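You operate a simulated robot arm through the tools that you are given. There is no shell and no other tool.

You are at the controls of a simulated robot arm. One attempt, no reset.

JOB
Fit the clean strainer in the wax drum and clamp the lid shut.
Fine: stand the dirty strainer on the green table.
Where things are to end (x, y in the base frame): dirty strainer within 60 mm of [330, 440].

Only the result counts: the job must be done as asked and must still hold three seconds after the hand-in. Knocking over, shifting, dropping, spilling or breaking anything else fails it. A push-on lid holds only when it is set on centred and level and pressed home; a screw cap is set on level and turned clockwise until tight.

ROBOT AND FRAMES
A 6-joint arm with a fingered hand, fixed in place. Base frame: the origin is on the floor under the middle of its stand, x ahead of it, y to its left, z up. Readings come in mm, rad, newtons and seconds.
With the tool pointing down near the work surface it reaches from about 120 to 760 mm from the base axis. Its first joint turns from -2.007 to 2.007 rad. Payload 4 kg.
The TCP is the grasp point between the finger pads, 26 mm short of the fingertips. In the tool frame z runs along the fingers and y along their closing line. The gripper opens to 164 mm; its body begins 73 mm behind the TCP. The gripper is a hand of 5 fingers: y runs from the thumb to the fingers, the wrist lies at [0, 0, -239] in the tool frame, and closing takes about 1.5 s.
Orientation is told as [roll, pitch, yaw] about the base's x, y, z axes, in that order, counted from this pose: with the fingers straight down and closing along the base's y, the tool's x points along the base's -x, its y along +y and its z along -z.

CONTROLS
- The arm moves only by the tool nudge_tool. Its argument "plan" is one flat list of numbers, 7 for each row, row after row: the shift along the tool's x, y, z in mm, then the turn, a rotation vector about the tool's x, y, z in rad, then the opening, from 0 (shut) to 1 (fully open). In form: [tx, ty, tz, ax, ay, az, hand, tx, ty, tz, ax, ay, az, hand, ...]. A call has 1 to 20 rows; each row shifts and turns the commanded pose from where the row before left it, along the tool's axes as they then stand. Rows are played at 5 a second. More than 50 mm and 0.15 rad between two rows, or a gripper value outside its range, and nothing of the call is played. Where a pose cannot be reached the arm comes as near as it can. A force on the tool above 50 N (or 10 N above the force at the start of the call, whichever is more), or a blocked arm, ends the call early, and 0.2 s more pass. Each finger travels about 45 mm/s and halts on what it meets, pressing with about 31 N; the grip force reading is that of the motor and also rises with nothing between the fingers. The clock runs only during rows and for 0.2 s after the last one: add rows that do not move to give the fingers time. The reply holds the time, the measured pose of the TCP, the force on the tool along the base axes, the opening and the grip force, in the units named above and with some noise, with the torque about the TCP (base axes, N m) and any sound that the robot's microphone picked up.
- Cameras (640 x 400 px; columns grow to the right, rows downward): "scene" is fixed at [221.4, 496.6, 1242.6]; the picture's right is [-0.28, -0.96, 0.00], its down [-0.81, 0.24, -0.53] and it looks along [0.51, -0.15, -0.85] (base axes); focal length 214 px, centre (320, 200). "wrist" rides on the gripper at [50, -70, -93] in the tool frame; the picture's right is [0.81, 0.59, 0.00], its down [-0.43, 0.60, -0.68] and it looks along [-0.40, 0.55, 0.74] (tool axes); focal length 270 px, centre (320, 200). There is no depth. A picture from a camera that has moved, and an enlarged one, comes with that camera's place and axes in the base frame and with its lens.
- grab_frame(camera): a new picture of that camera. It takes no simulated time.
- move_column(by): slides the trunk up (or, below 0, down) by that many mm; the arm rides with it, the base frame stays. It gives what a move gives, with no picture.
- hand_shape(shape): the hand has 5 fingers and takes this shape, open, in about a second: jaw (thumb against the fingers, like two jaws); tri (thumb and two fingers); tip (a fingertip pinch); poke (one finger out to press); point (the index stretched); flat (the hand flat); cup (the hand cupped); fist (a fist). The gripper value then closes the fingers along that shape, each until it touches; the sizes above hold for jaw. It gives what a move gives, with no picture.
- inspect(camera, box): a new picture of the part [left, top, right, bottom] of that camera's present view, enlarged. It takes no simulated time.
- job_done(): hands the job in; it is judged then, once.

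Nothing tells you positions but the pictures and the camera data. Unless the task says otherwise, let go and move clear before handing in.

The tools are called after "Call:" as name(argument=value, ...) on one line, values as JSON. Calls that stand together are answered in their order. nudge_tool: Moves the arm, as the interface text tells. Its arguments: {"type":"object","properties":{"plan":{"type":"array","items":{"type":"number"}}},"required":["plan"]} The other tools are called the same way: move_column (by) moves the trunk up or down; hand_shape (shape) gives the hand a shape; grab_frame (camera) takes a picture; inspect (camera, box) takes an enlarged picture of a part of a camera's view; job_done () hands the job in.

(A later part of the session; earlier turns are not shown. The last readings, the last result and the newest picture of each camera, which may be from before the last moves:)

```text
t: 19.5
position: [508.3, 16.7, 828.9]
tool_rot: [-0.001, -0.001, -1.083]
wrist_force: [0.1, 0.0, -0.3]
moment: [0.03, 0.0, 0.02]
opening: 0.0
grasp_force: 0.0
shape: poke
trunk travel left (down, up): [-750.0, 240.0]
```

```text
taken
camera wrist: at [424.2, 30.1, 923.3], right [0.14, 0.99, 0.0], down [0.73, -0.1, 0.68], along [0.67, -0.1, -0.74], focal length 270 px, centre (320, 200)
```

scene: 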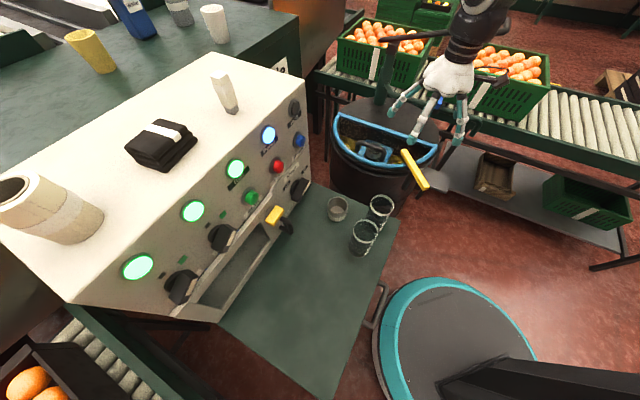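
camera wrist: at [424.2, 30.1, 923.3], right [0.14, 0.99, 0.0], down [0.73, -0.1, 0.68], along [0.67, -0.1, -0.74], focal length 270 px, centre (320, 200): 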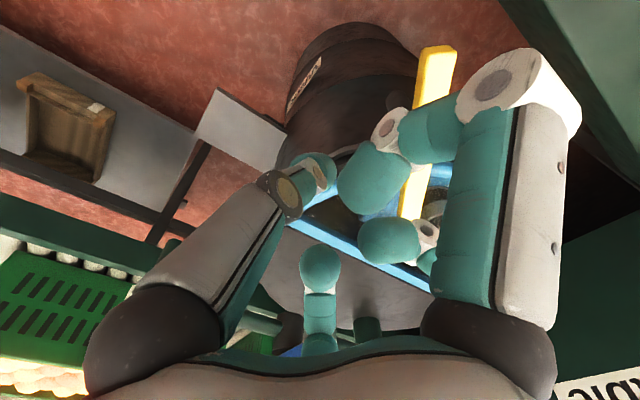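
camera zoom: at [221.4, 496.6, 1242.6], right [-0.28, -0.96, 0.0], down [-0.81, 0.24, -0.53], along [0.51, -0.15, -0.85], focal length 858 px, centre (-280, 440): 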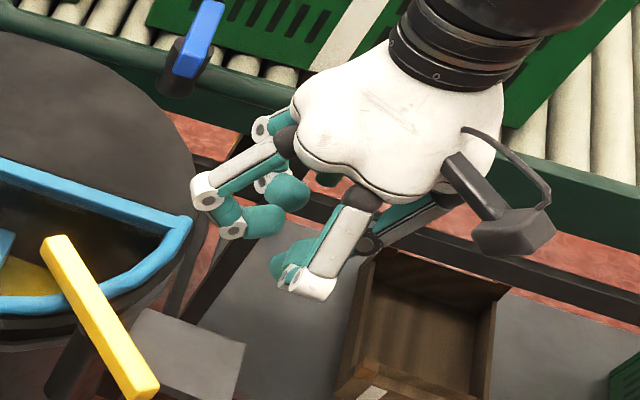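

Call:
inspect(camera="scene", box=[440, 110, 510, 170])

Call:
hand_shape(shape="flat")

Call:
inspect(camera="scene", box=[420, 90, 520, 190])

Call:
grab_frame(camera="wrist")

```text
6.67 times, centred on (475, 140) of scene
camera zoom: at [221.4, 496.6, 1242.6], right [-0.28, -0.96, 0.0], down [-0.81, 0.24, -0.53], along [0.51, -0.15, -0.85], focal length 1430 px, centre (-713, 600)
```

zoom: 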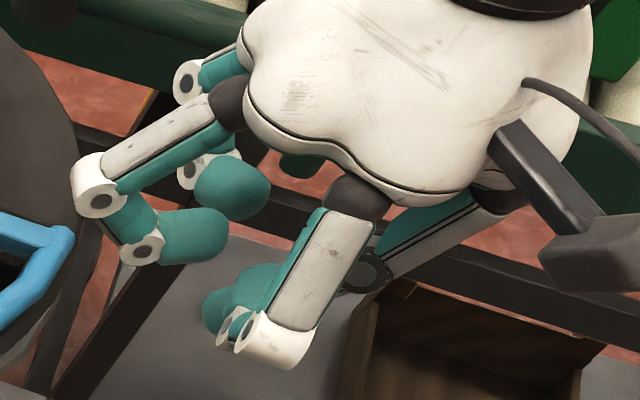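

```text
t: 20.4
position: [508.8, 18.1, 828.6]
tool_rot: [0.001, 0.0, -1.086]
wrist_force: [0.3, -0.1, 0.3]
moment: [0.03, -0.02, 0.02]
opening: 0.1
grasp_force: 0.0
shape: flat
trunk travel left (down, up): [-750.0, 240.0]
```

```text
4.00 times, centred on (470, 140) of scene
camera zoom: at [221.4, 496.6, 1242.6], right [-0.28, -0.96, 0.0], down [-0.81, 0.24, -0.53], along [0.51, -0.15, -0.85], focal length 858 px, centre (-280, 440)
```

zoom: 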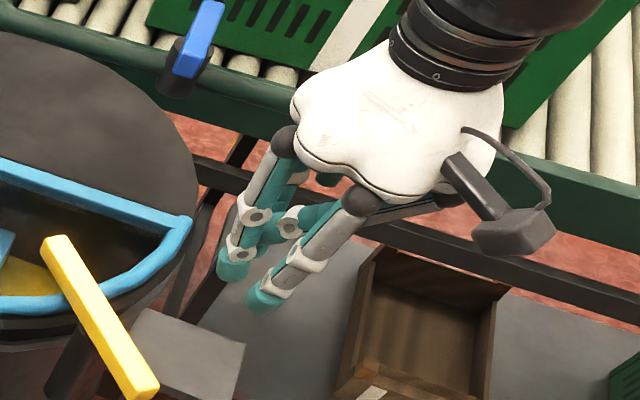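

```text
taken
camera wrist: at [424.2, 30.0, 923.3], right [0.14, 0.99, 0.0], down [0.73, -0.1, 0.68], along [0.67, -0.1, -0.74], focal length 270 px, centre (320, 200)
```

wrist: 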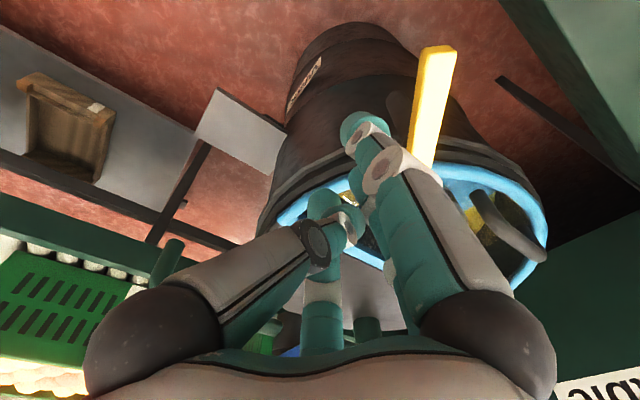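

The hand turns out to be a radial gripper with digits at about ±55 mm and a thumb at -y. Next I'll go back to the jaw shape and view the table, to locate the clean strainer and the tabletop.

Call:
hand_shape(shape="jaw")

Call:
nudge_tool(plan=[0, 0, 0, 0, 0, -0.145, 0.5, 0, 0, 0, 0, 0, -0.145, 0.5, 0, 0, 0, 0, 0, -0.145, 0.5, 0, 0, 0, 0, 0, -0.145, 0.5, 0, 0, 0, 0, 0, -0.145, 0.5, 0, 0, 0, 0, 0, -0.145, 0.5, 0, 0, 0, 0, 0, -0.145, 0.5, 0, 0, 0, 0, 0, -0.145, 0.5, 0, 0, 0, 0, 0, -0.145, 0.5, 0, 0, 0, 0, 0, -0.145, 0.5, 0, 0, 0, 0, 0, -0.145, 0.5, 0, 0, 0, 0, 0, -0.145, 0.5, 0, 0, 0, 0, 0, -0.145, 0.5, -31, 21.8, -3.2, 0, 0, 0, 0.5, -31, 21.8, -3.2, 0, 0, 0, 0.5, -31, 21.8, -3.2, 0, 0, 0, 0.5, -31, 21.8, -3.2, 0, 0, 0, 0.5, -31, 21.8, -3.2, 0, 0, 0, 0.5])

Call:
grab_frame(camera="wrist")

Call:
grab_frame(camera="scene")

```text
t: 21.3
position: [507.9, 18.1, 828.7]
tool_rot: [-0.001, -0.001, -1.083]
wrist_force: [-0.9, 0.0, -0.7]
moment: [0.01, 0.01, -0.03]
opening: 164.1
grasp_force: 0.0
shape: jaw
trunk travel left (down, up): [-750.0, 240.0]
```

```text
t: 25.1
position: [541.2, 205.4, 844.1]
tool_rot: [0.0, 0.0, 0.8]
wrist_force: [0.2, -0.1, 0.2]
moment: [0.05, 0.03, -0.02]
opening: 82.5
grasp_force: 0.0
shape: jaw
trunk travel left (down, up): [-750.0, 240.0]
```

```text
taken
camera wrist: at [556.1, 121.0, 939.0], right [-0.99, -0.17, 0.0], down [-0.13, 0.73, 0.68], along [-0.12, 0.67, -0.74], focal length 270 px, centre (320, 200)
```

wrist: 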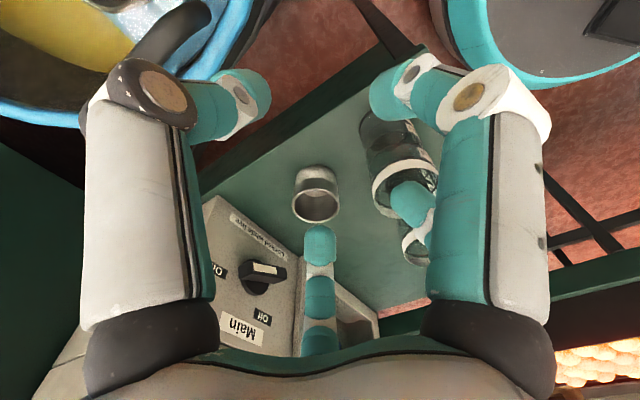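

```text
taken
```

scene: 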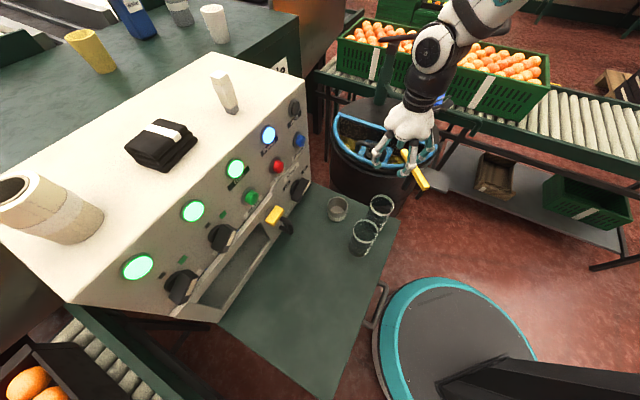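

The clean strainer's rim is at about (517,354,692) on a tabletop at z≈635, and the target at (330,440) is free. Now I'll move above the lid handle for a close look.

Call:
nudge_tool(plan=[-8.5, -37.4, 4.75, 0, 0, 0, 0.5, -8.5, -37.4, 4.75, 0, 0, 0, 0.5, -8.5, -37.4, 4.75, 0, 0, 0, 0.5, -8.5, -37.4, 4.75, 0, 0, 0, 0.5])

Call:
grab_frame(camera="wrist")

Call:
inspect(camera="wrist", box=[160, 40, 480, 300])

Call:
inspect(camera="scene", box=[320, 60, 480, 200])

```text
t: 26.1
position: [668.8, 126.7, 823.6]
tool_rot: [0.002, 0.002, 0.802]
wrist_force: [0.1, 0.7, -0.3]
moment: [0.01, -0.02, -0.01]
opening: 82.4
grasp_force: 0.0
shape: jaw
trunk travel left (down, up): [-750.0, 240.0]
```

```text
taken
camera wrist: at [685.7, 42.2, 918.7], right [-0.99, -0.17, 0.0], down [-0.13, 0.72, 0.68], along [-0.12, 0.67, -0.74], focal length 270 px, centre (320, 200)
```

wrist: 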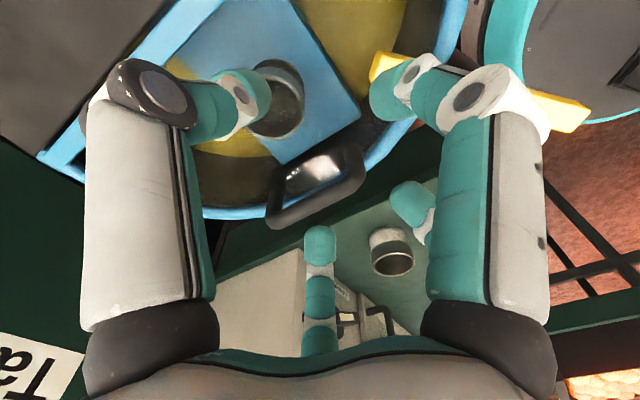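

```text
1.54 times, centred on (320, 170) of wrist
camera zoom: at [685.7, 42.2, 918.7], right [-0.99, -0.17, 0.0], down [-0.13, 0.72, 0.68], along [-0.12, 0.67, -0.74], focal length 416 px, centre (320, 246)
```

zoom: 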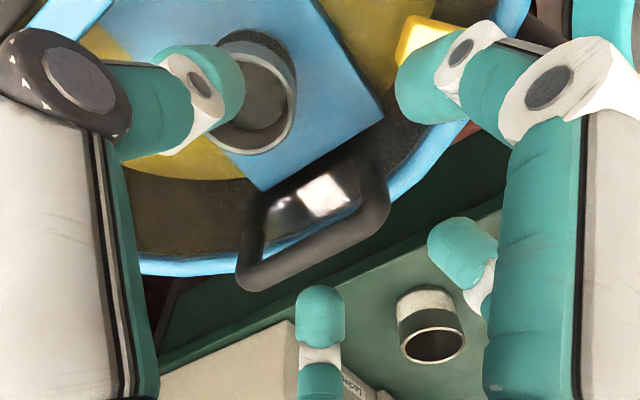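

```text
2.86 times, centred on (400, 130) of scene
camera zoom: at [221.4, 496.6, 1242.6], right [-0.28, -0.96, 0.0], down [-0.81, 0.24, -0.53], along [0.51, -0.15, -0.85], focal length 613 px, centre (91, 400)
```

zoom: 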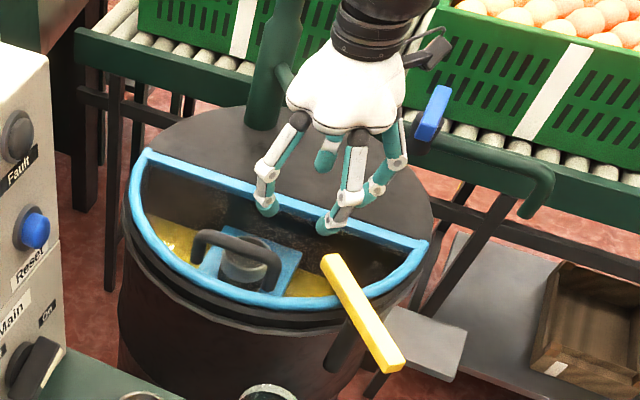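

The handle bar is centred near (662,199,747), parallel to the hinge. First comes the yellow clamp. I'll close the hand and go down beside the outer end of the lever, on its -y side.

Call:
nudge_tool(plan=[34.9, 11, 2.8, 0, 0, 0, 0, 34.9, 11, 2.8, 0, 0, 0, 0, 34.9, 11, 2.8, 0, 0, 0, 0, 34.9, 11, 2.8, 0, 0, 0, 0, 34.9, 11, 2.8, 0, 0, 0, 0, 0, 0, 0, 0, 0, 0, 0, 0, 0, 0, 0, 0, 0, 0])

Call:
grab_frame(camera="wrist")

Call:
inspect(camera="scene", box=[380, 80, 520, 200])

```text
t: 27.7
position: [507.5, 39.1, 811.1]
tool_rot: [0.002, 0.0, 0.799]
wrist_force: [-0.5, 0.5, -0.2]
moment: [0.01, -0.03, 0.05]
opening: 0.0
grasp_force: 30.5
shape: jaw
trunk travel left (down, up): [-750.0, 240.0]
```

```text
taken
camera wrist: at [523.3, -44.9, 905.5], right [-0.99, -0.17, 0.0], down [-0.13, 0.72, 0.68], along [-0.12, 0.67, -0.74], focal length 270 px, centre (320, 200)
```

wrist: 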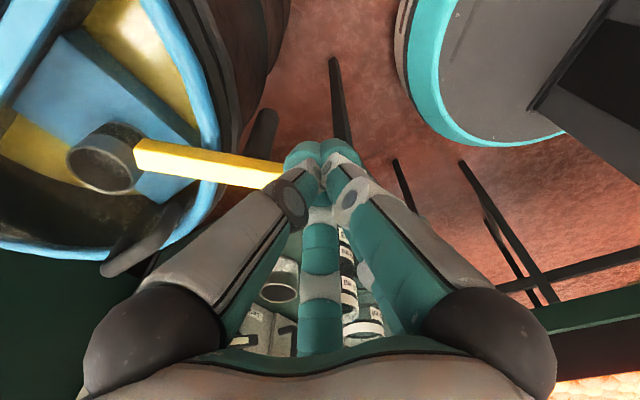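

```text
3.33 times, centred on (450, 140) of scene
camera zoom: at [221.4, 496.6, 1242.6], right [-0.28, -0.96, 0.0], down [-0.81, 0.24, -0.53], along [0.51, -0.15, -0.85], focal length 715 px, centre (-113, 400)
```

zoom: 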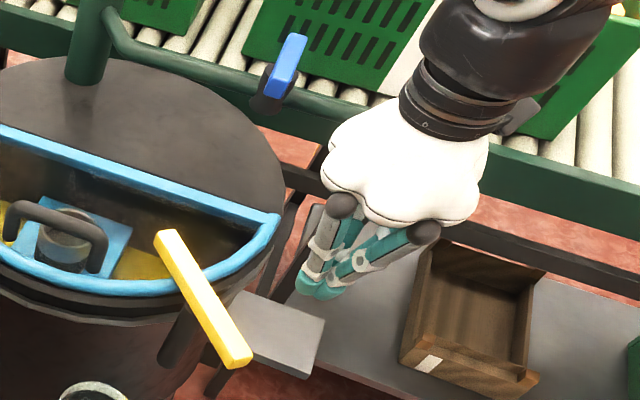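

The closed fingers form a compact tip, so I'll lower it to lever height beside the outer end.

Call:
nudge_tool(plan=[0, 0, 18.5, 0, 0, 0, 0, 0, 0, 18.5, 0, 0, 0, 0, 0, 0, 18.5, 0, 0, 0, 0, 0, 0, 18.5, 0, 0, 0, 0])

Call:
grab_frame(camera="wrist")

Call:
inspect(camera="scene", box=[380, 80, 520, 200])

```text
t: 28.7
position: [507.8, 38.2, 737.0]
tool_rot: [0.0, -0.001, 0.802]
wrist_force: [-0.9, -0.3, 0.4]
moment: [0.01, -0.04, 0.0]
opening: 0.0
grasp_force: 31.0
shape: jaw
trunk travel left (down, up): [-750.0, 240.0]
```

```text
taken
camera wrist: at [523.3, -45.8, 831.6], right [-0.99, -0.17, 0.0], down [-0.13, 0.72, 0.68], along [-0.12, 0.67, -0.74], focal length 270 px, centre (320, 200)
```

wrist: 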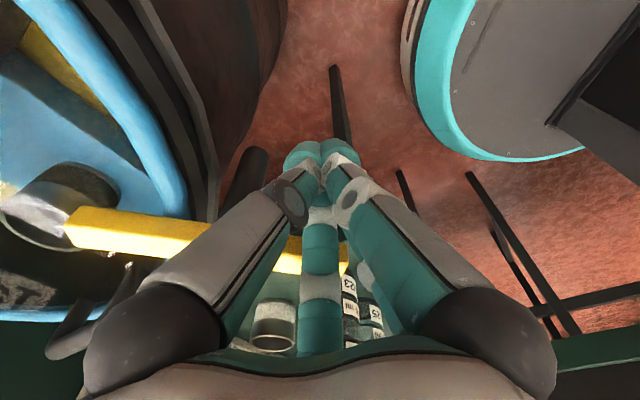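

```text
3.33 times, centred on (450, 140) of scene
camera zoom: at [221.4, 496.6, 1242.6], right [-0.28, -0.96, 0.0], down [-0.81, 0.24, -0.53], along [0.51, -0.15, -0.85], focal length 715 px, centre (-113, 400)
```

zoom: 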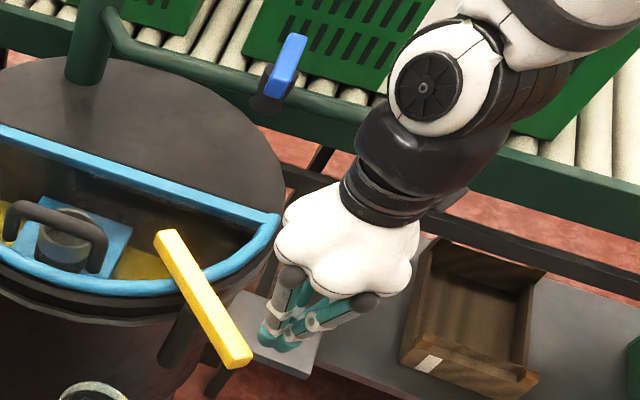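

The fingertips sit beside the lever's outer end. I'll push gently toward +y and then along an arc around the post.

Call:
nudge_tool(plan=[-7.2, 7, 0, 0, 0, 0, 0, -7.2, 7, 0, 0, 0, 0, 0, -4, 8, 0, 0, 0, 0, 0, -4, 8, 0, 0, 0, 0, 0])

Call:
inspect(camera="scene", box=[380, 80, 520, 200])

```text
t: 29.7
position: [501.4, 75.7, 738.6]
tool_rot: [0.0, -0.001, 0.802]
wrist_force: [-0.6, 1.4, 0.4]
moment: [-0.02, -0.01, -0.01]
opening: 0.0
grasp_force: 30.8
shape: jaw
trunk travel left (down, up): [-750.0, 240.0]
```

```text
3.33 times, centred on (450, 140) of scene
camera zoom: at [221.4, 496.6, 1242.6], right [-0.28, -0.96, 0.0], down [-0.81, 0.24, -0.53], along [0.51, -0.15, -0.85], focal length 715 px, centre (-113, 400)
```

zoom: 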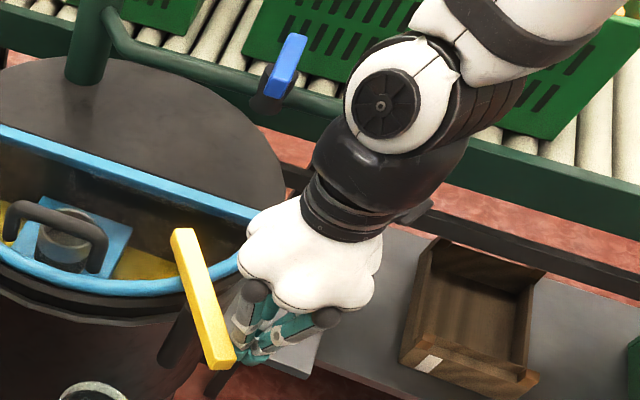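

The lever swings freely with little force. I'll continue round the arc to about 90°.

Call:
nudge_tool(plan=[-10.1, 11.2, 0, 0, 0, 0, 0, -9.3, 5.5, 0, 0, 0, 0, 0, -9.3, 5.5, 0, 0, 0, 0, 0, -13.4, 0.5, 0, 0, 0, 0, 0, -13.4, 0.5, 0, 0, 0, 0, 0])

Call:
inspect(camera="scene", box=[360, 80, 500, 200])

Call:
grab_frame(camera="wrist")

```text
t: 30.9
position: [520.5, 130.7, 735.2]
tool_rot: [0.002, 0.003, 0.8]
wrist_force: [-9.2, -3.1, 1.5]
moment: [0.0, -0.04, 0.0]
opening: 0.0
grasp_force: 31.4
shape: jaw
trunk travel left (down, up): [-750.0, 240.0]
```

```text
3.33 times, centred on (430, 140) of scene
camera zoom: at [221.4, 496.6, 1242.6], right [-0.28, -0.96, 0.0], down [-0.81, 0.24, -0.53], along [0.51, -0.15, -0.85], focal length 715 px, centre (-47, 400)
```

zoom: 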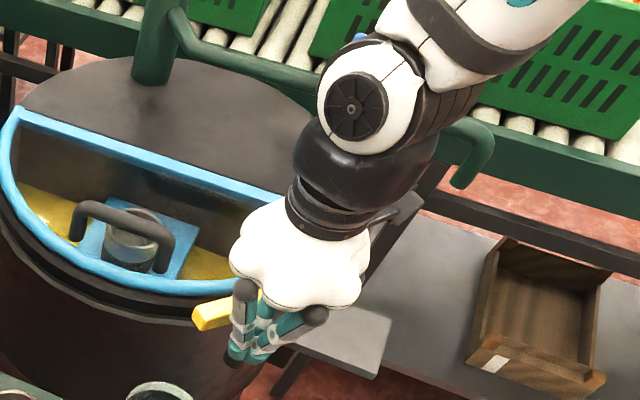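

```text
taken
camera wrist: at [537.2, 45.8, 830.2], right [-0.99, -0.17, 0.0], down [-0.12, 0.73, 0.68], along [-0.12, 0.67, -0.74], focal length 270 px, centre (320, 200)
```

wrist: 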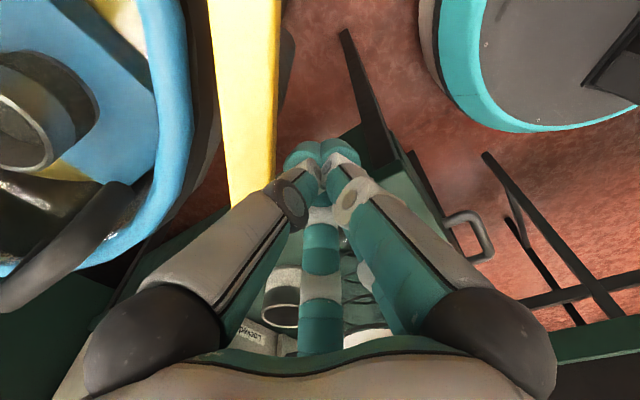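

The lever met its stop at roughly 90°, clear of the lid. I'll back off, raise the hand and check.

Call:
nudge_tool(plan=[10, 4, 0, 0, 0, 0, 0, 11, 4, 0, 0, 0, 0, 0, 0, 0, -30, 0, 0, 0, 0, 0, 0, -40, 0, 0, 0, 0, 0, 0, -40, 0, 0, 0, 0])

Call:
grab_frame(camera="wrist")

Call:
inspect(camera="scene", box=[340, 80, 480, 200])

```text
t: 32.1
position: [501.3, 121.5, 847.3]
tool_rot: [0.0, 0.0, 0.803]
wrist_force: [0.0, -0.5, -1.0]
moment: [0.03, -0.01, -0.01]
opening: 0.2
grasp_force: 30.5
shape: jaw
trunk travel left (down, up): [-750.0, 240.0]
```

```text
taken
camera wrist: at [518.0, 38.2, 941.4], right [-0.99, -0.17, 0.0], down [-0.13, 0.72, 0.68], along [-0.12, 0.67, -0.74], focal length 270 px, centre (320, 200)
```

wrist: 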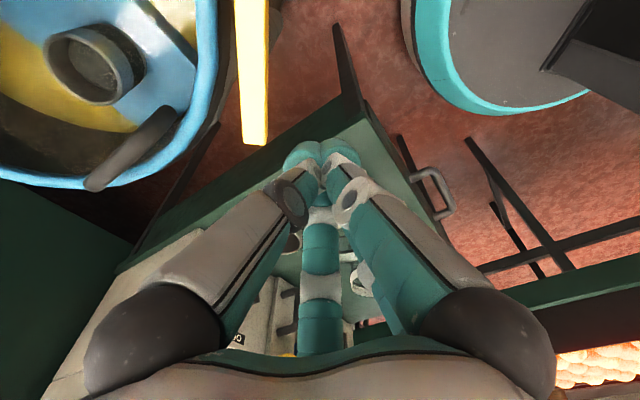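

```text
3.33 times, centred on (410, 140) of scene
camera zoom: at [221.4, 496.6, 1242.6], right [-0.28, -0.96, 0.0], down [-0.81, 0.24, -0.53], along [0.51, -0.15, -0.85], focal length 715 px, centre (20, 400)
```

zoom: 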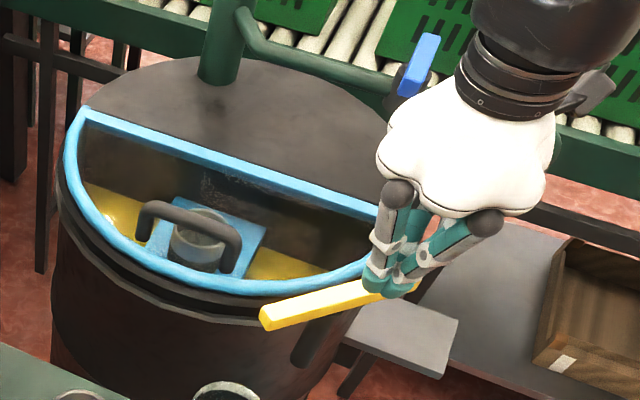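

The clamp stays open and clear of the lid. Now I'll move above the lid handle with the hand half open.

Call:
nudge_tool(plan=[-42, -15.3, 0, 0, 0, 0, 0.5, -42, -15.3, 0, 0, 0, 0, 0.5, -42, -15.3, 0, 0, 0, 0, 0.5, -42, -15.3, 0, 0, 0, 0, 0.5, 0, 0, 20, 0, 0, 0, 0.5, 0, 0, 20, 0, 0, 0, 0.5])

Call:
grab_frame(camera="wrist")

Call:
inspect(camera="scene", box=[320, 80, 440, 180])

```text
t: 33.5
position: [664.6, 200.5, 808.4]
tool_rot: [-0.001, 0.0, 0.8]
wrist_force: [0.1, -0.4, -0.5]
moment: [0.02, 0.01, 0.05]
opening: 81.7
grasp_force: 0.1
shape: jaw
trunk travel left (down, up): [-750.0, 240.0]
```

```text
taken
camera wrist: at [680.8, 116.4, 902.4], right [-0.99, -0.17, 0.0], down [-0.13, 0.72, 0.68], along [-0.12, 0.67, -0.74], focal length 270 px, centre (320, 200)
```

wrist: 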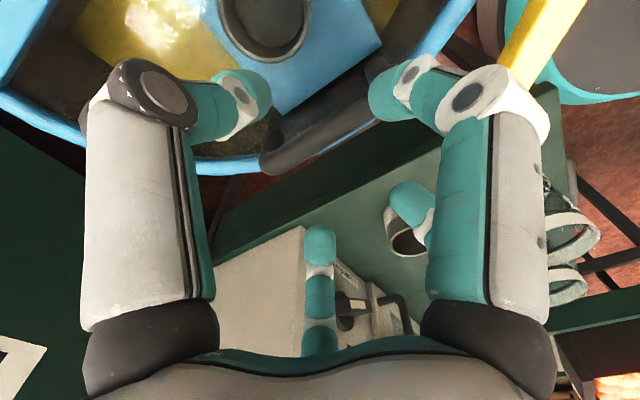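

```text
4.00 times, centred on (380, 130) of scene
camera zoom: at [221.4, 496.6, 1242.6], right [-0.28, -0.96, 0.0], down [-0.81, 0.24, -0.53], along [0.51, -0.15, -0.85], focal length 858 px, centre (80, 480)
```

zoom: 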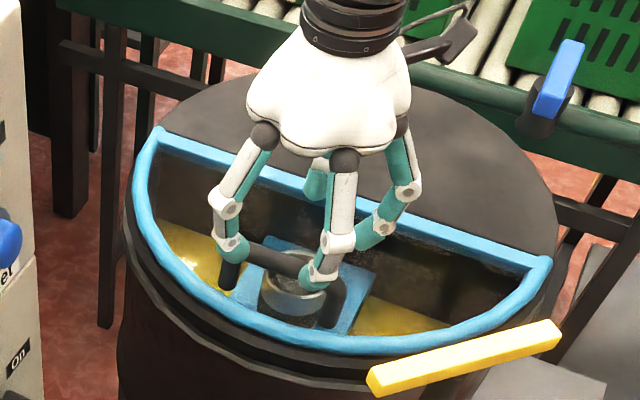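

Call:
inspect(camera="wrist", box=[220, 60, 420, 200])

```text
2.86 times, centred on (320, 130) of wrist
camera zoom: at [680.8, 116.4, 902.4], right [-0.99, -0.17, 0.0], down [-0.13, 0.72, 0.68], along [-0.12, 0.67, -0.74], focal length 772 px, centre (320, 400)
```

zoom: 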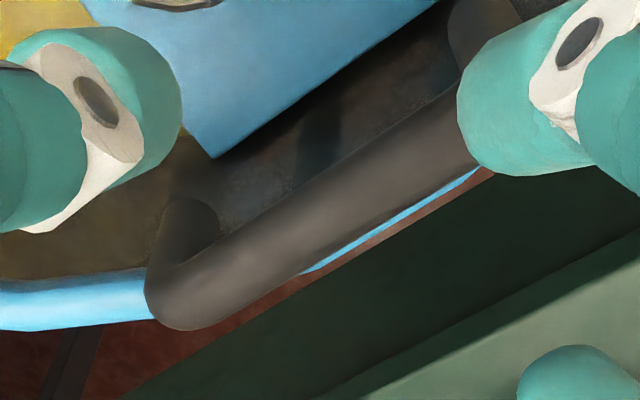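

The handle bar is aligned under the hand. I'll go down to about z=754 with fingers open around it, then close.

Call:
nudge_tool(plan=[3, 0, 18, 0, 0, 0, 0.5, 0, 0, 18, 0, 0, 0, 0.5, 0, 0, 18, 0, 0, 0, 0.5])

Call:
inspect(camera="scene", box=[320, 80, 440, 180])

Call:
inspect(camera="wrist", box=[160, 20, 480, 260])

```text
t: 34.3
position: [663.6, 198.2, 753.2]
tool_rot: [0.0, -0.001, 0.801]
wrist_force: [0.2, -0.4, -1.1]
moment: [0.02, -0.03, -0.01]
opening: 81.7
grasp_force: 0.1
shape: jaw
trunk travel left (down, up): [-750.0, 240.0]
```

```text
4.00 times, centred on (380, 130) of scene
camera zoom: at [221.4, 496.6, 1242.6], right [-0.28, -0.96, 0.0], down [-0.81, 0.24, -0.53], along [0.51, -0.15, -0.85], focal length 858 px, centre (80, 480)
```

zoom: 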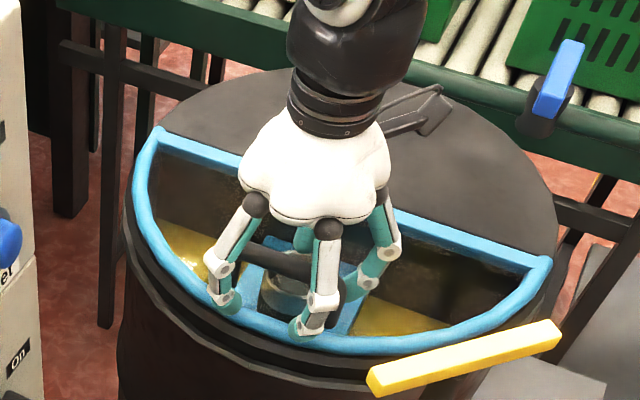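

```text
1.67 times, centred on (320, 140) of wrist
camera zoom: at [678.9, 113.6, 847.3], right [-0.99, -0.17, 0.0], down [-0.13, 0.72, 0.68], along [-0.12, 0.67, -0.74], focal length 450 px, centre (320, 300)
```

zoom: 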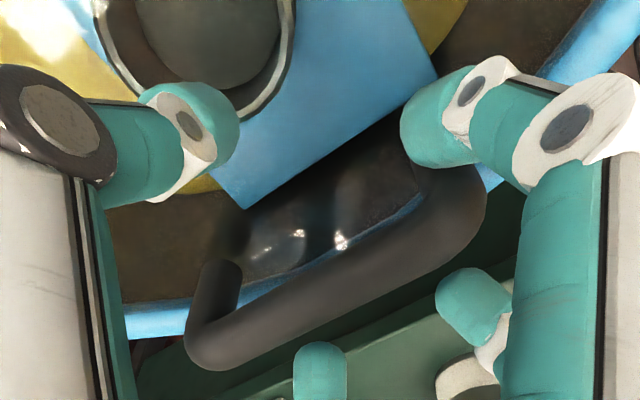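

The bar is between the fingers, about 6 mm below the TCP. I'll close the grip on it.

Call:
nudge_tool(plan=[0, 0, 2, 0, 0, 0, 0.5, 0, 0, 0, 0, 0, 0, 0, 0, 0, 0, 0, 0, 0, 0, 0, 0, 0, 0, 0, 0, 0, 0, 0, 0, 0, 0, 0, 0, 0, 0, 0, 0, 0, 0, 0, 0, 0, 0, 0, 0, 0, 0, 0, 0, 0, 0, 0, 0, 0])

Call:
inspect(camera="scene", box=[320, 80, 440, 180])

Call:
inspect(camera="wrist", box=[160, 20, 480, 260])

```text
t: 36.1
position: [664.0, 197.3, 751.4]
tool_rot: [-0.002, -0.002, 0.801]
wrist_force: [1.5, -1.4, -1.3]
moment: [-0.03, -0.06, -0.04]
opening: 2.0
grasp_force: 31.5
shape: jaw
trunk travel left (down, up): [-750.0, 240.0]
```

```text
4.00 times, centred on (380, 130) of scene
camera zoom: at [221.4, 496.6, 1242.6], right [-0.28, -0.96, 0.0], down [-0.81, 0.24, -0.53], along [0.51, -0.15, -0.85], focal length 858 px, centre (80, 480)
```

zoom: 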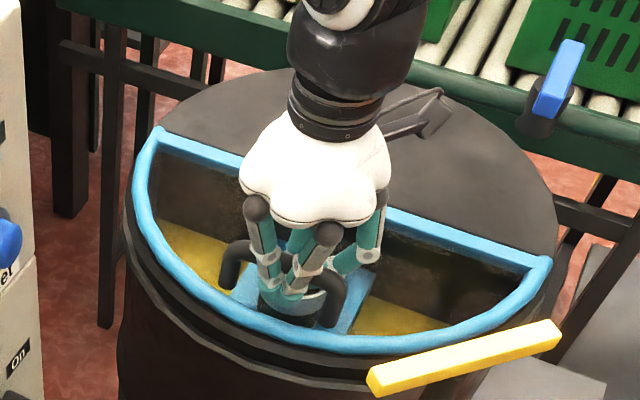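

```text
1.67 times, centred on (320, 140) of wrist
camera zoom: at [678.0, 113.2, 845.4], right [-0.99, -0.17, 0.0], down [-0.13, 0.73, 0.68], along [-0.12, 0.67, -0.74], focal length 450 px, centre (320, 300)
```

zoom: 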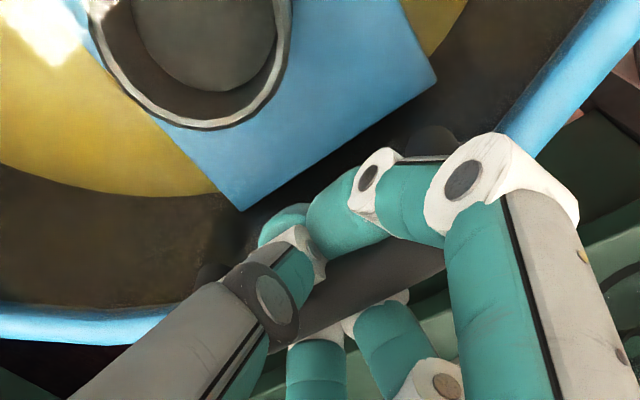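

The fingers have wrapped under the bar. I'll lift the first 10° along the hinge arc and watch the force.

Call:
nudge_tool(plan=[0, -1.7, -6.5, 0, 0, 0, 0, 0, -1.7, -6.5, 0, 0, 0, 0, 0, -2.2, -6.4, 0, 0, 0, 0, 0, -2.3, -6.3, 0, 0, 0, 0, 0, 0, 0, 0, 0, 0, 0])

Call:
inspect(camera="scene", box=[320, 80, 440, 180])

Call:
grab_frame(camera="wrist")

```text
t: 37.3
position: [667.8, 191.6, 776.5]
tool_rot: [0.002, 0.003, 0.799]
wrist_force: [4.2, -8.0, -8.2]
moment: [0.28, 0.25, -0.05]
opening: 1.5
grasp_force: 30.5
shape: jaw
trunk travel left (down, up): [-750.0, 240.0]
```

```text
4.00 times, centred on (380, 130) of scene
camera zoom: at [221.4, 496.6, 1242.6], right [-0.28, -0.96, 0.0], down [-0.81, 0.24, -0.53], along [0.51, -0.15, -0.85], focal length 858 px, centre (80, 480)
```

zoom: 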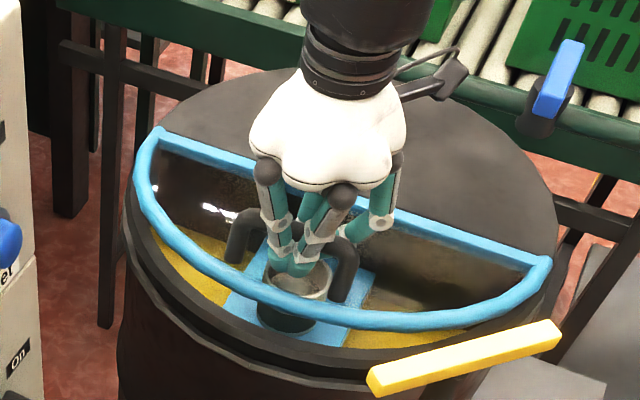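

```text
taken
camera wrist: at [684.1, 107.2, 870.7], right [-0.99, -0.17, 0.0], down [-0.12, 0.72, 0.68], along [-0.12, 0.67, -0.74], focal length 270 px, centre (320, 200)
```

wrist: 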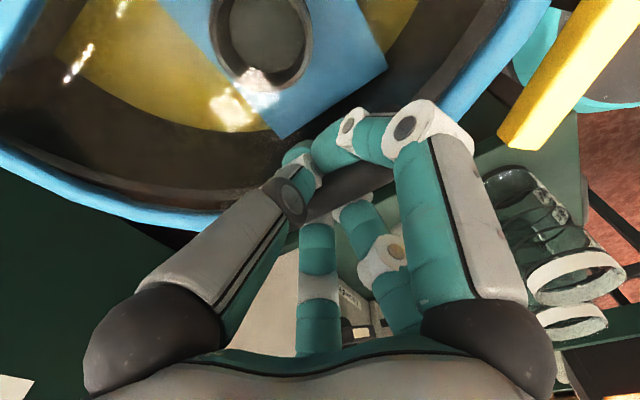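

The lid lifts on its hinge with about 8 N of weight at the handle. I'll continue the arc to about 30°.

Call:
nudge_tool(plan=[0, -4, -6, 0, 0, 0, 0, 0, -4, -6.2, 0, 0, 0, 0, 0, -4, -5.9, 0, 0, 0, 0, 0, -4, -5.8, 0, 0, 0, 0, 0, -4, -5.6, 0, 0, 0, 0, 0, -4.2, -5.5, 0, 0, 0, 0, 0, -4.4, -5.2, 0, 0, 0, 0, 0, -4.4, -5.2, 0, 0, 0, 0, 0, 0, 0, 0, 0, 0, 0])

Call:
inspect(camera="scene", box=[320, 70, 440, 170])

Call:
grab_frame(camera="wrist")

```text
t: 39.3
position: [693.0, 168.7, 821.6]
tool_rot: [0.002, 0.0, 0.802]
wrist_force: [-10.3, -11.2, -6.0]
moment: [0.3, 0.27, -0.12]
opening: 1.4
grasp_force: 31.2
shape: jaw
trunk travel left (down, up): [-750.0, 240.0]
```

```text
4.00 times, centred on (380, 120) of scene
camera zoom: at [221.4, 496.6, 1242.6], right [-0.28, -0.96, 0.0], down [-0.81, 0.24, -0.53], along [0.51, -0.15, -0.85], focal length 858 px, centre (80, 520)
```

zoom: 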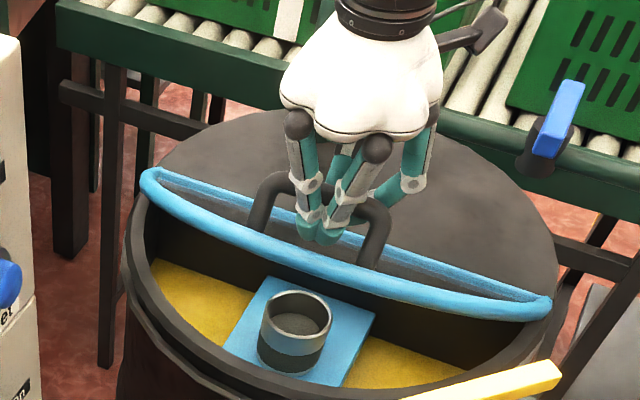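

```text
taken
camera wrist: at [708.5, 83.8, 916.2], right [-0.99, -0.17, 0.0], down [-0.13, 0.72, 0.68], along [-0.12, 0.67, -0.74], focal length 270 px, centre (320, 200)
```

wrist: 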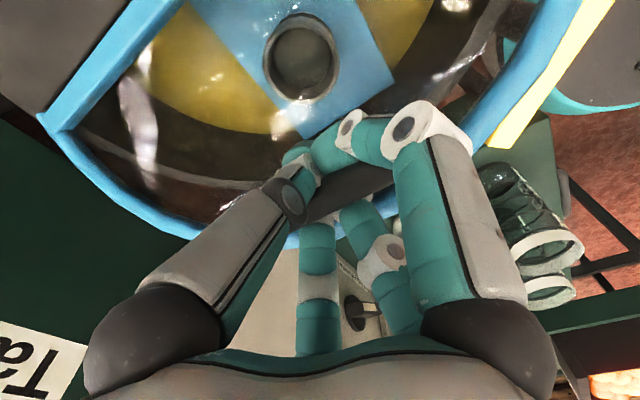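

The lid is at about 30° and the strainer is now visible directly. I'll back down 2° to see whether the hinge holds by friction or is only carried by my hand.

Call:
nudge_tool(plan=[1.5, 2, 2.5, 0, 0, 0, 0, 0, 1.5, 2.5, 0, 0, 0, 0, 0, 0, 0, 0, 0, 0, 0])

```text
t: 40.1
position: [689.6, 170.5, 818.1]
tool_rot: [0.0, -0.001, 0.8]
wrist_force: [-3.7, -3.8, -3.1]
moment: [0.12, 0.17, -0.06]
opening: 1.3
grasp_force: 30.9
shape: jaw
trunk travel left (down, up): [-750.0, 240.0]
```

Call:
nudge_tool(plan=[1, 2, 2.5, 0, 0, 0, 0, 0, 1.5, 2.5, 0, 0, 0, 0, 0, 0, 0, 0, 0, 0, 0])

Call:
inspect(camera="scene", box=[320, 70, 440, 170])

```text
t: 40.9
position: [687.0, 172.5, 811.1]
tool_rot: [-0.001, -0.002, 0.799]
wrist_force: [-1.0, 3.9, 0.8]
moment: [0.09, 0.07, -0.01]
opening: 1.4
grasp_force: 31.3
shape: jaw
trunk travel left (down, up): [-750.0, 240.0]
```

```text
4.00 times, centred on (380, 120) of scene
camera zoom: at [221.4, 496.6, 1242.6], right [-0.28, -0.96, 0.0], down [-0.81, 0.24, -0.53], along [0.51, -0.15, -0.85], focal length 858 px, centre (80, 520)
```

zoom: 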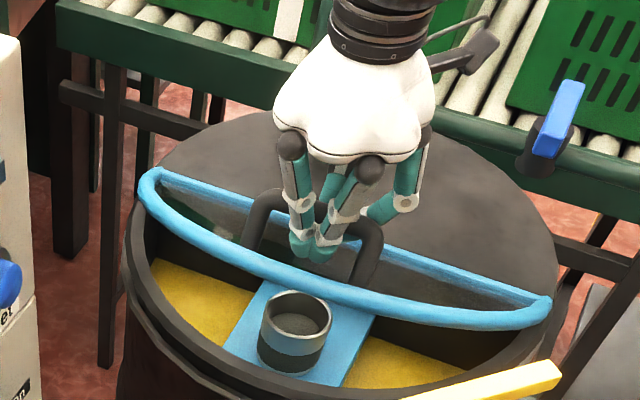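

There is some hinge friction, but gravity still wins at this angle. I'll carry on up the arc to about 55°.

Call:
nudge_tool(plan=[0, -4.1, -6.9, 0, 0, 0, 0, 0, -4.1, -6.9, 0, 0, 0, 0, 0, -4.1, -6.9, 0, 0, 0, 0, 0, -7.1, -5.5, 0, 0, 0, 0, 0, -7.1, -5.5, 0, 0, 0, 0, 0, -7.1, -5.5, 0, 0, 0, 0, 0, -7.9, -4.2, 0, 0, 0, 0, 0, -7.9, -4.2, 0, 0, 0, 0, 0, -7.9, -4.2, 0, 0, 0, 0, 0, 0, 0, 0, 0, 0, 0])

Call:
inspect(camera="scene", box=[320, 50, 460, 170])

Call:
grab_frame(camera="wrist")

```text
t: 43.1
position: [727.3, 131.3, 856.6]
tool_rot: [0.005, 0.007, 0.802]
wrist_force: [8.8, -6.7, -42.4]
moment: [0.7, 0.65, 0.05]
opening: 1.2
grasp_force: 30.9
shape: jaw
trunk travel left (down, up): [-750.0, 240.0]
```

```text
3.33 times, centred on (390, 110) of scene
camera zoom: at [221.4, 496.6, 1242.6], right [-0.28, -0.96, 0.0], down [-0.81, 0.24, -0.53], along [0.51, -0.15, -0.85], focal length 715 px, centre (87, 500)
```

zoom: 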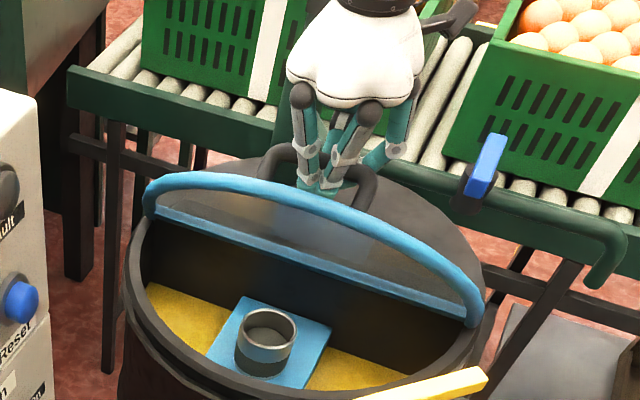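

```text
taken
camera wrist: at [744.7, 47.3, 951.0], right [-0.99, -0.17, 0.01], down [-0.12, 0.73, 0.68], along [-0.12, 0.67, -0.74], focal length 270 px, centre (320, 200)
```

wrist: 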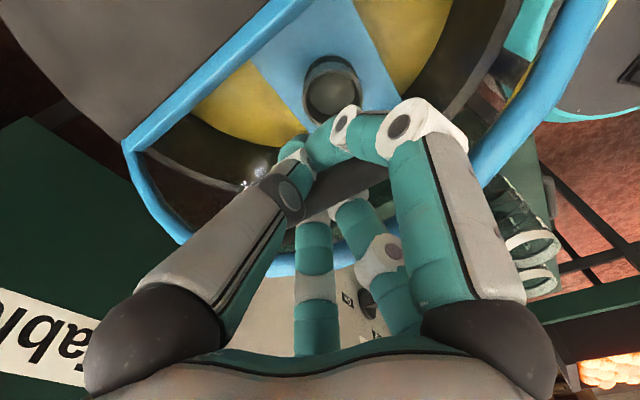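

The radial pull is large (42 N down), so my path is slightly outside the true arc. I'll ease down a few mm.

Call:
nudge_tool(plan=[0, 0, 2, 0, 0, 0, 0, 0, 0, 2, 0, 0, 0, 0, 0, 0, 0, 0, 0, 0, 0])

```text
t: 43.9
position: [728.1, 132.2, 856.5]
tool_rot: [0.003, 0.002, 0.801]
wrist_force: [-0.4, -9.4, -27.0]
moment: [0.45, 0.56, -0.01]
opening: 1.4
grasp_force: 30.9
shape: jaw
trunk travel left (down, up): [-750.0, 240.0]
```

Call:
nudge_tool(plan=[0, 0, 3, 0, 0, 0, 0, 0, 0, 2.5, 0, 0, 0, 0, 0, 0, 0, 0, 0, 0, 0])

```text
t: 44.7
position: [726.9, 134.3, 854.7]
tool_rot: [0.0, 0.0, 0.802]
wrist_force: [-7.4, -5.8, -5.6]
moment: [0.16, 0.3, -0.05]
opening: 1.3
grasp_force: 31.7
shape: jaw
trunk travel left (down, up): [-750.0, 240.0]
```

The grip force has eased. From my path readings I've refined the hinge circle, so I'll continue to about 65°.

Call:
nudge_tool(plan=[1, -4.7, -1.8, 0, 0, 0, 0, 0, -4.7, -1.8, 0, 0, 0, 0, 0, -4.7, -1.6, 0, 0, 0, 0, 0, -4.7, -1.5, 0, 0, 0, 0, 0, -4.7, -1.3, 0, 0, 0, 0, 0, -4.5, -1, 0, 0, 0, 0, 0, -4.5, -1, 0, 0, 0, 0, 0, -4.5, -0.9, 0, 0, 0, 0, 0, 0, 0, 0, 0, 0, 0])

Call:
inspect(camera="scene", box=[320, 50, 460, 170])

Call:
grab_frame(camera="wrist")

```text
t: 46.7
position: [753.6, 106.0, 862.8]
tool_rot: [0.0, 0.003, 0.802]
wrist_force: [3.2, 5.0, -13.1]
moment: [0.32, 0.28, 0.07]
opening: 1.2
grasp_force: 31.5
shape: jaw
trunk travel left (down, up): [-750.0, 240.0]
```

```text
3.33 times, centred on (390, 110) of scene
camera zoom: at [221.4, 496.6, 1242.6], right [-0.28, -0.96, 0.0], down [-0.81, 0.24, -0.53], along [0.51, -0.15, -0.85], focal length 715 px, centre (87, 500)
```

zoom: 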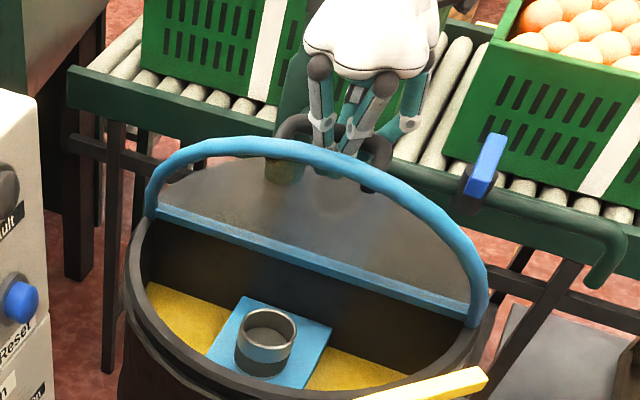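

```text
taken
camera wrist: at [768.9, 22.2, 956.9], right [-0.99, -0.17, 0.0], down [-0.12, 0.73, 0.68], along [-0.12, 0.67, -0.74], focal length 270 px, centre (320, 200)
```

wrist: 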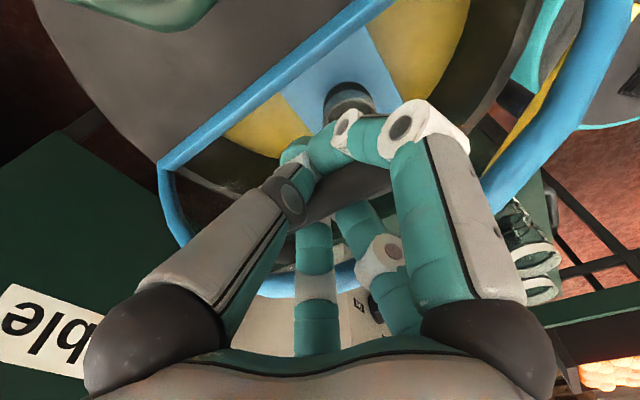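

The lid is at about 65°, and reach is still fine. I'll go on to about 75°, slightly flattening the arc.

Call:
nudge_tool(plan=[0, -5, 0.6, 0, 0, 0, 0, 0, -5, 0.4, 0, 0, 0, 0, 0, -5, 0.3, 0, 0, 0, 0, 0, -5, 0.2, 0, 0, 0, 0, 0, -5, 0.2, 0, 0, 0, 0, 0, 0, 0, 0, 0, 0, 0])

Call:
inspect(camera="scene", box=[320, 30, 460, 150])

Call:
grab_frame(camera="wrist")

```text
t: 48.1
position: [770.4, 88.3, 862.3]
tool_rot: [0.001, -0.001, 0.801]
wrist_force: [0.9, 2.0, 0.9]
moment: [0.12, 0.11, 0.03]
opening: 1.4
grasp_force: 31.3
shape: jaw
trunk travel left (down, up): [-750.0, 240.0]
```

```text
3.33 times, centred on (390, 90) of scene
camera zoom: at [221.4, 496.6, 1242.6], right [-0.28, -0.96, 0.0], down [-0.81, 0.24, -0.53], along [0.51, -0.15, -0.85], focal length 715 px, centre (87, 567)
```

zoom: 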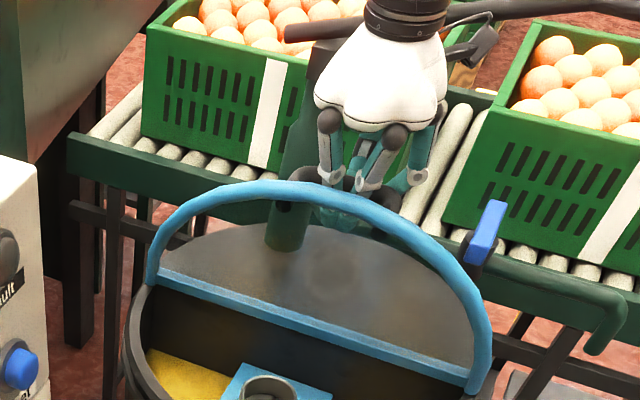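

```text
taken
camera wrist: at [786.4, 4.6, 956.8], right [-0.99, -0.17, 0.0], down [-0.13, 0.72, 0.68], along [-0.12, 0.67, -0.74], focal length 270 px, centre (320, 200)
```

wrist: 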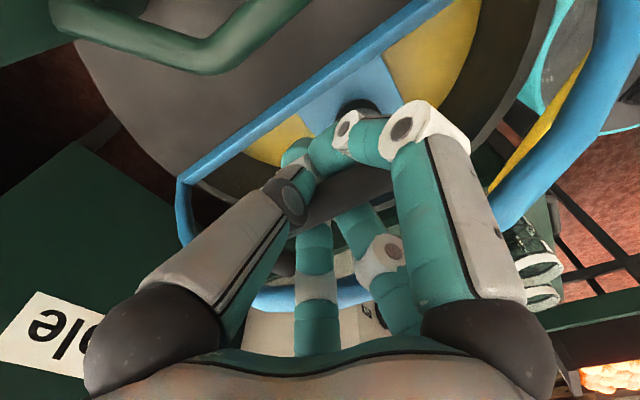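

The lid is at about 75° and the force is near zero. I'll open the fingers only slightly, with two still inside the loop as a catch, to see whether the lid stays up by itself.

Call:
nudge_tool(plan=[0, 0, 0, 0, 0, 0, 0.08, 0, 0, 0, 0, 0, 0, 0.14, 0, 0, 0, 0, 0, 0, 0.16, 0, 0, 0, 0, 0, 0, 0.16, 0, 0, 0, 0, 0, 0, 0.16, 0, 0, 0, 0, 0, 0, 0.16])

Call:
inspect(camera="scene", box=[320, 30, 460, 150])

Call:
grab_frame(camera="wrist")

```text
t: 49.5
position: [769.1, 89.0, 861.3]
tool_rot: [-0.001, 0.001, 0.801]
wrist_force: [0.0, 0.6, 0.0]
moment: [0.01, 0.0, -0.06]
opening: 25.9
grasp_force: 0.0
shape: jaw
trunk travel left (down, up): [-750.0, 240.0]
```

```text
3.33 times, centred on (390, 90) of scene
camera zoom: at [221.4, 496.6, 1242.6], right [-0.28, -0.96, 0.0], down [-0.81, 0.24, -0.53], along [0.51, -0.15, -0.85], focal length 715 px, centre (87, 567)
```

zoom: 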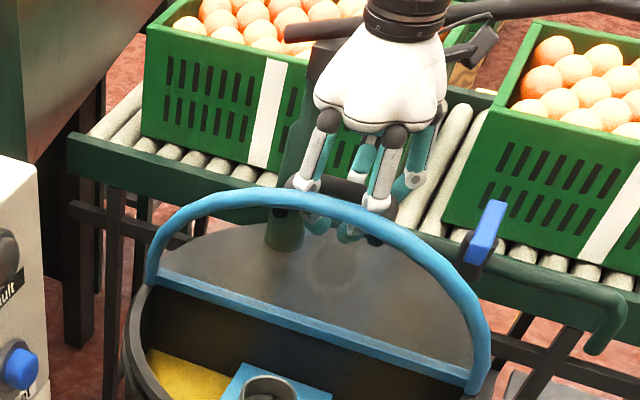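

```text
taken
camera wrist: at [786.1, 4.8, 956.4], right [-0.99, -0.17, 0.0], down [-0.13, 0.72, 0.68], along [-0.12, 0.67, -0.74], focal length 270 px, centre (320, 200)
```

wrist: 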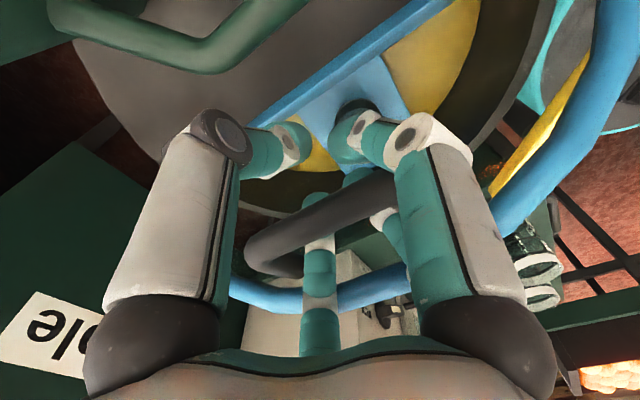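

Call:
nudge_tool(plan=[0, 3, 0, 0, 0, 0, 0.16, 0, 3, 0, 0, 0, 0, 0.16, 0, 0, 0, 0, 0, 0, 0.16, 0, 0, 0, 0, 0, 0, 0.16])

Call:
inspect(camera="scene", box=[320, 30, 460, 150])

Call:
grab_frame(camera="wrist")

```text
t: 50.5
position: [765.8, 93.8, 862.4]
tool_rot: [0.001, 0.0, 0.801]
wrist_force: [0.1, -0.7, -0.6]
moment: [0.02, 0.03, -0.02]
opening: 25.7
grasp_force: 0.1
shape: jaw
trunk travel left (down, up): [-750.0, 240.0]
```

```text
3.33 times, centred on (390, 90) of scene
camera zoom: at [221.4, 496.6, 1242.6], right [-0.28, -0.96, 0.0], down [-0.81, 0.24, -0.53], along [0.51, -0.15, -0.85], focal length 715 px, centre (87, 567)
```

zoom: 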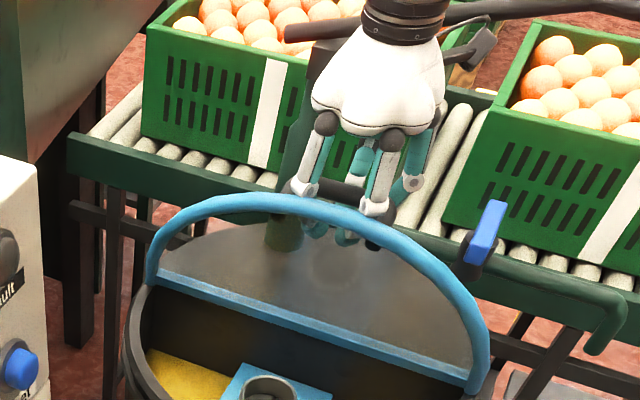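

```text
taken
camera wrist: at [782.0, 9.1, 956.5], right [-0.99, -0.17, 0.0], down [-0.13, 0.72, 0.68], along [-0.12, 0.67, -0.74], focal length 270 px, centre (320, 200)
```

wrist: 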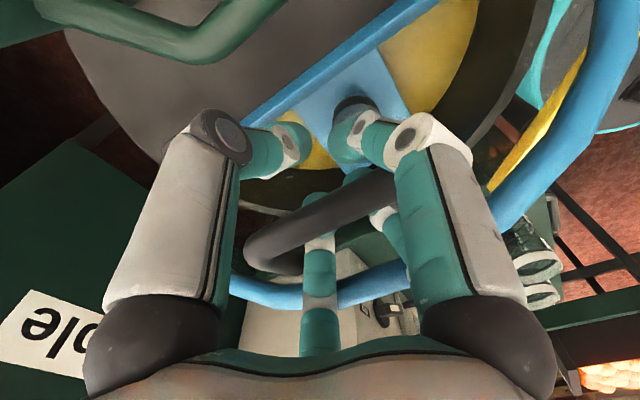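

The lid follows the fingers, so it doesn't stay up by itself at 75° and has to go past vertical. I'll check how much reach the arm has left.

Call:
grab_frame(camera="scene")

Call:
inspect(camera="wrist", box=[200, 100, 480, 340])

```text
taken
```

scene: 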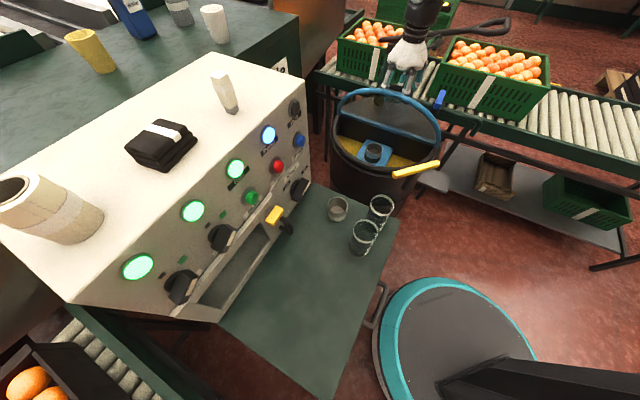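

```text
1.67 times, centred on (340, 220) of wrist
camera zoom: at [782.0, 9.1, 956.5], right [-0.99, -0.17, 0.0], down [-0.13, 0.72, 0.68], along [-0.12, 0.67, -0.74], focal length 450 px, centre (287, 167)
```

zoom: 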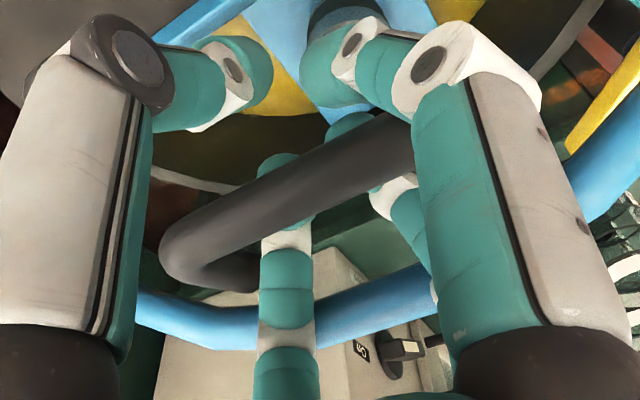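

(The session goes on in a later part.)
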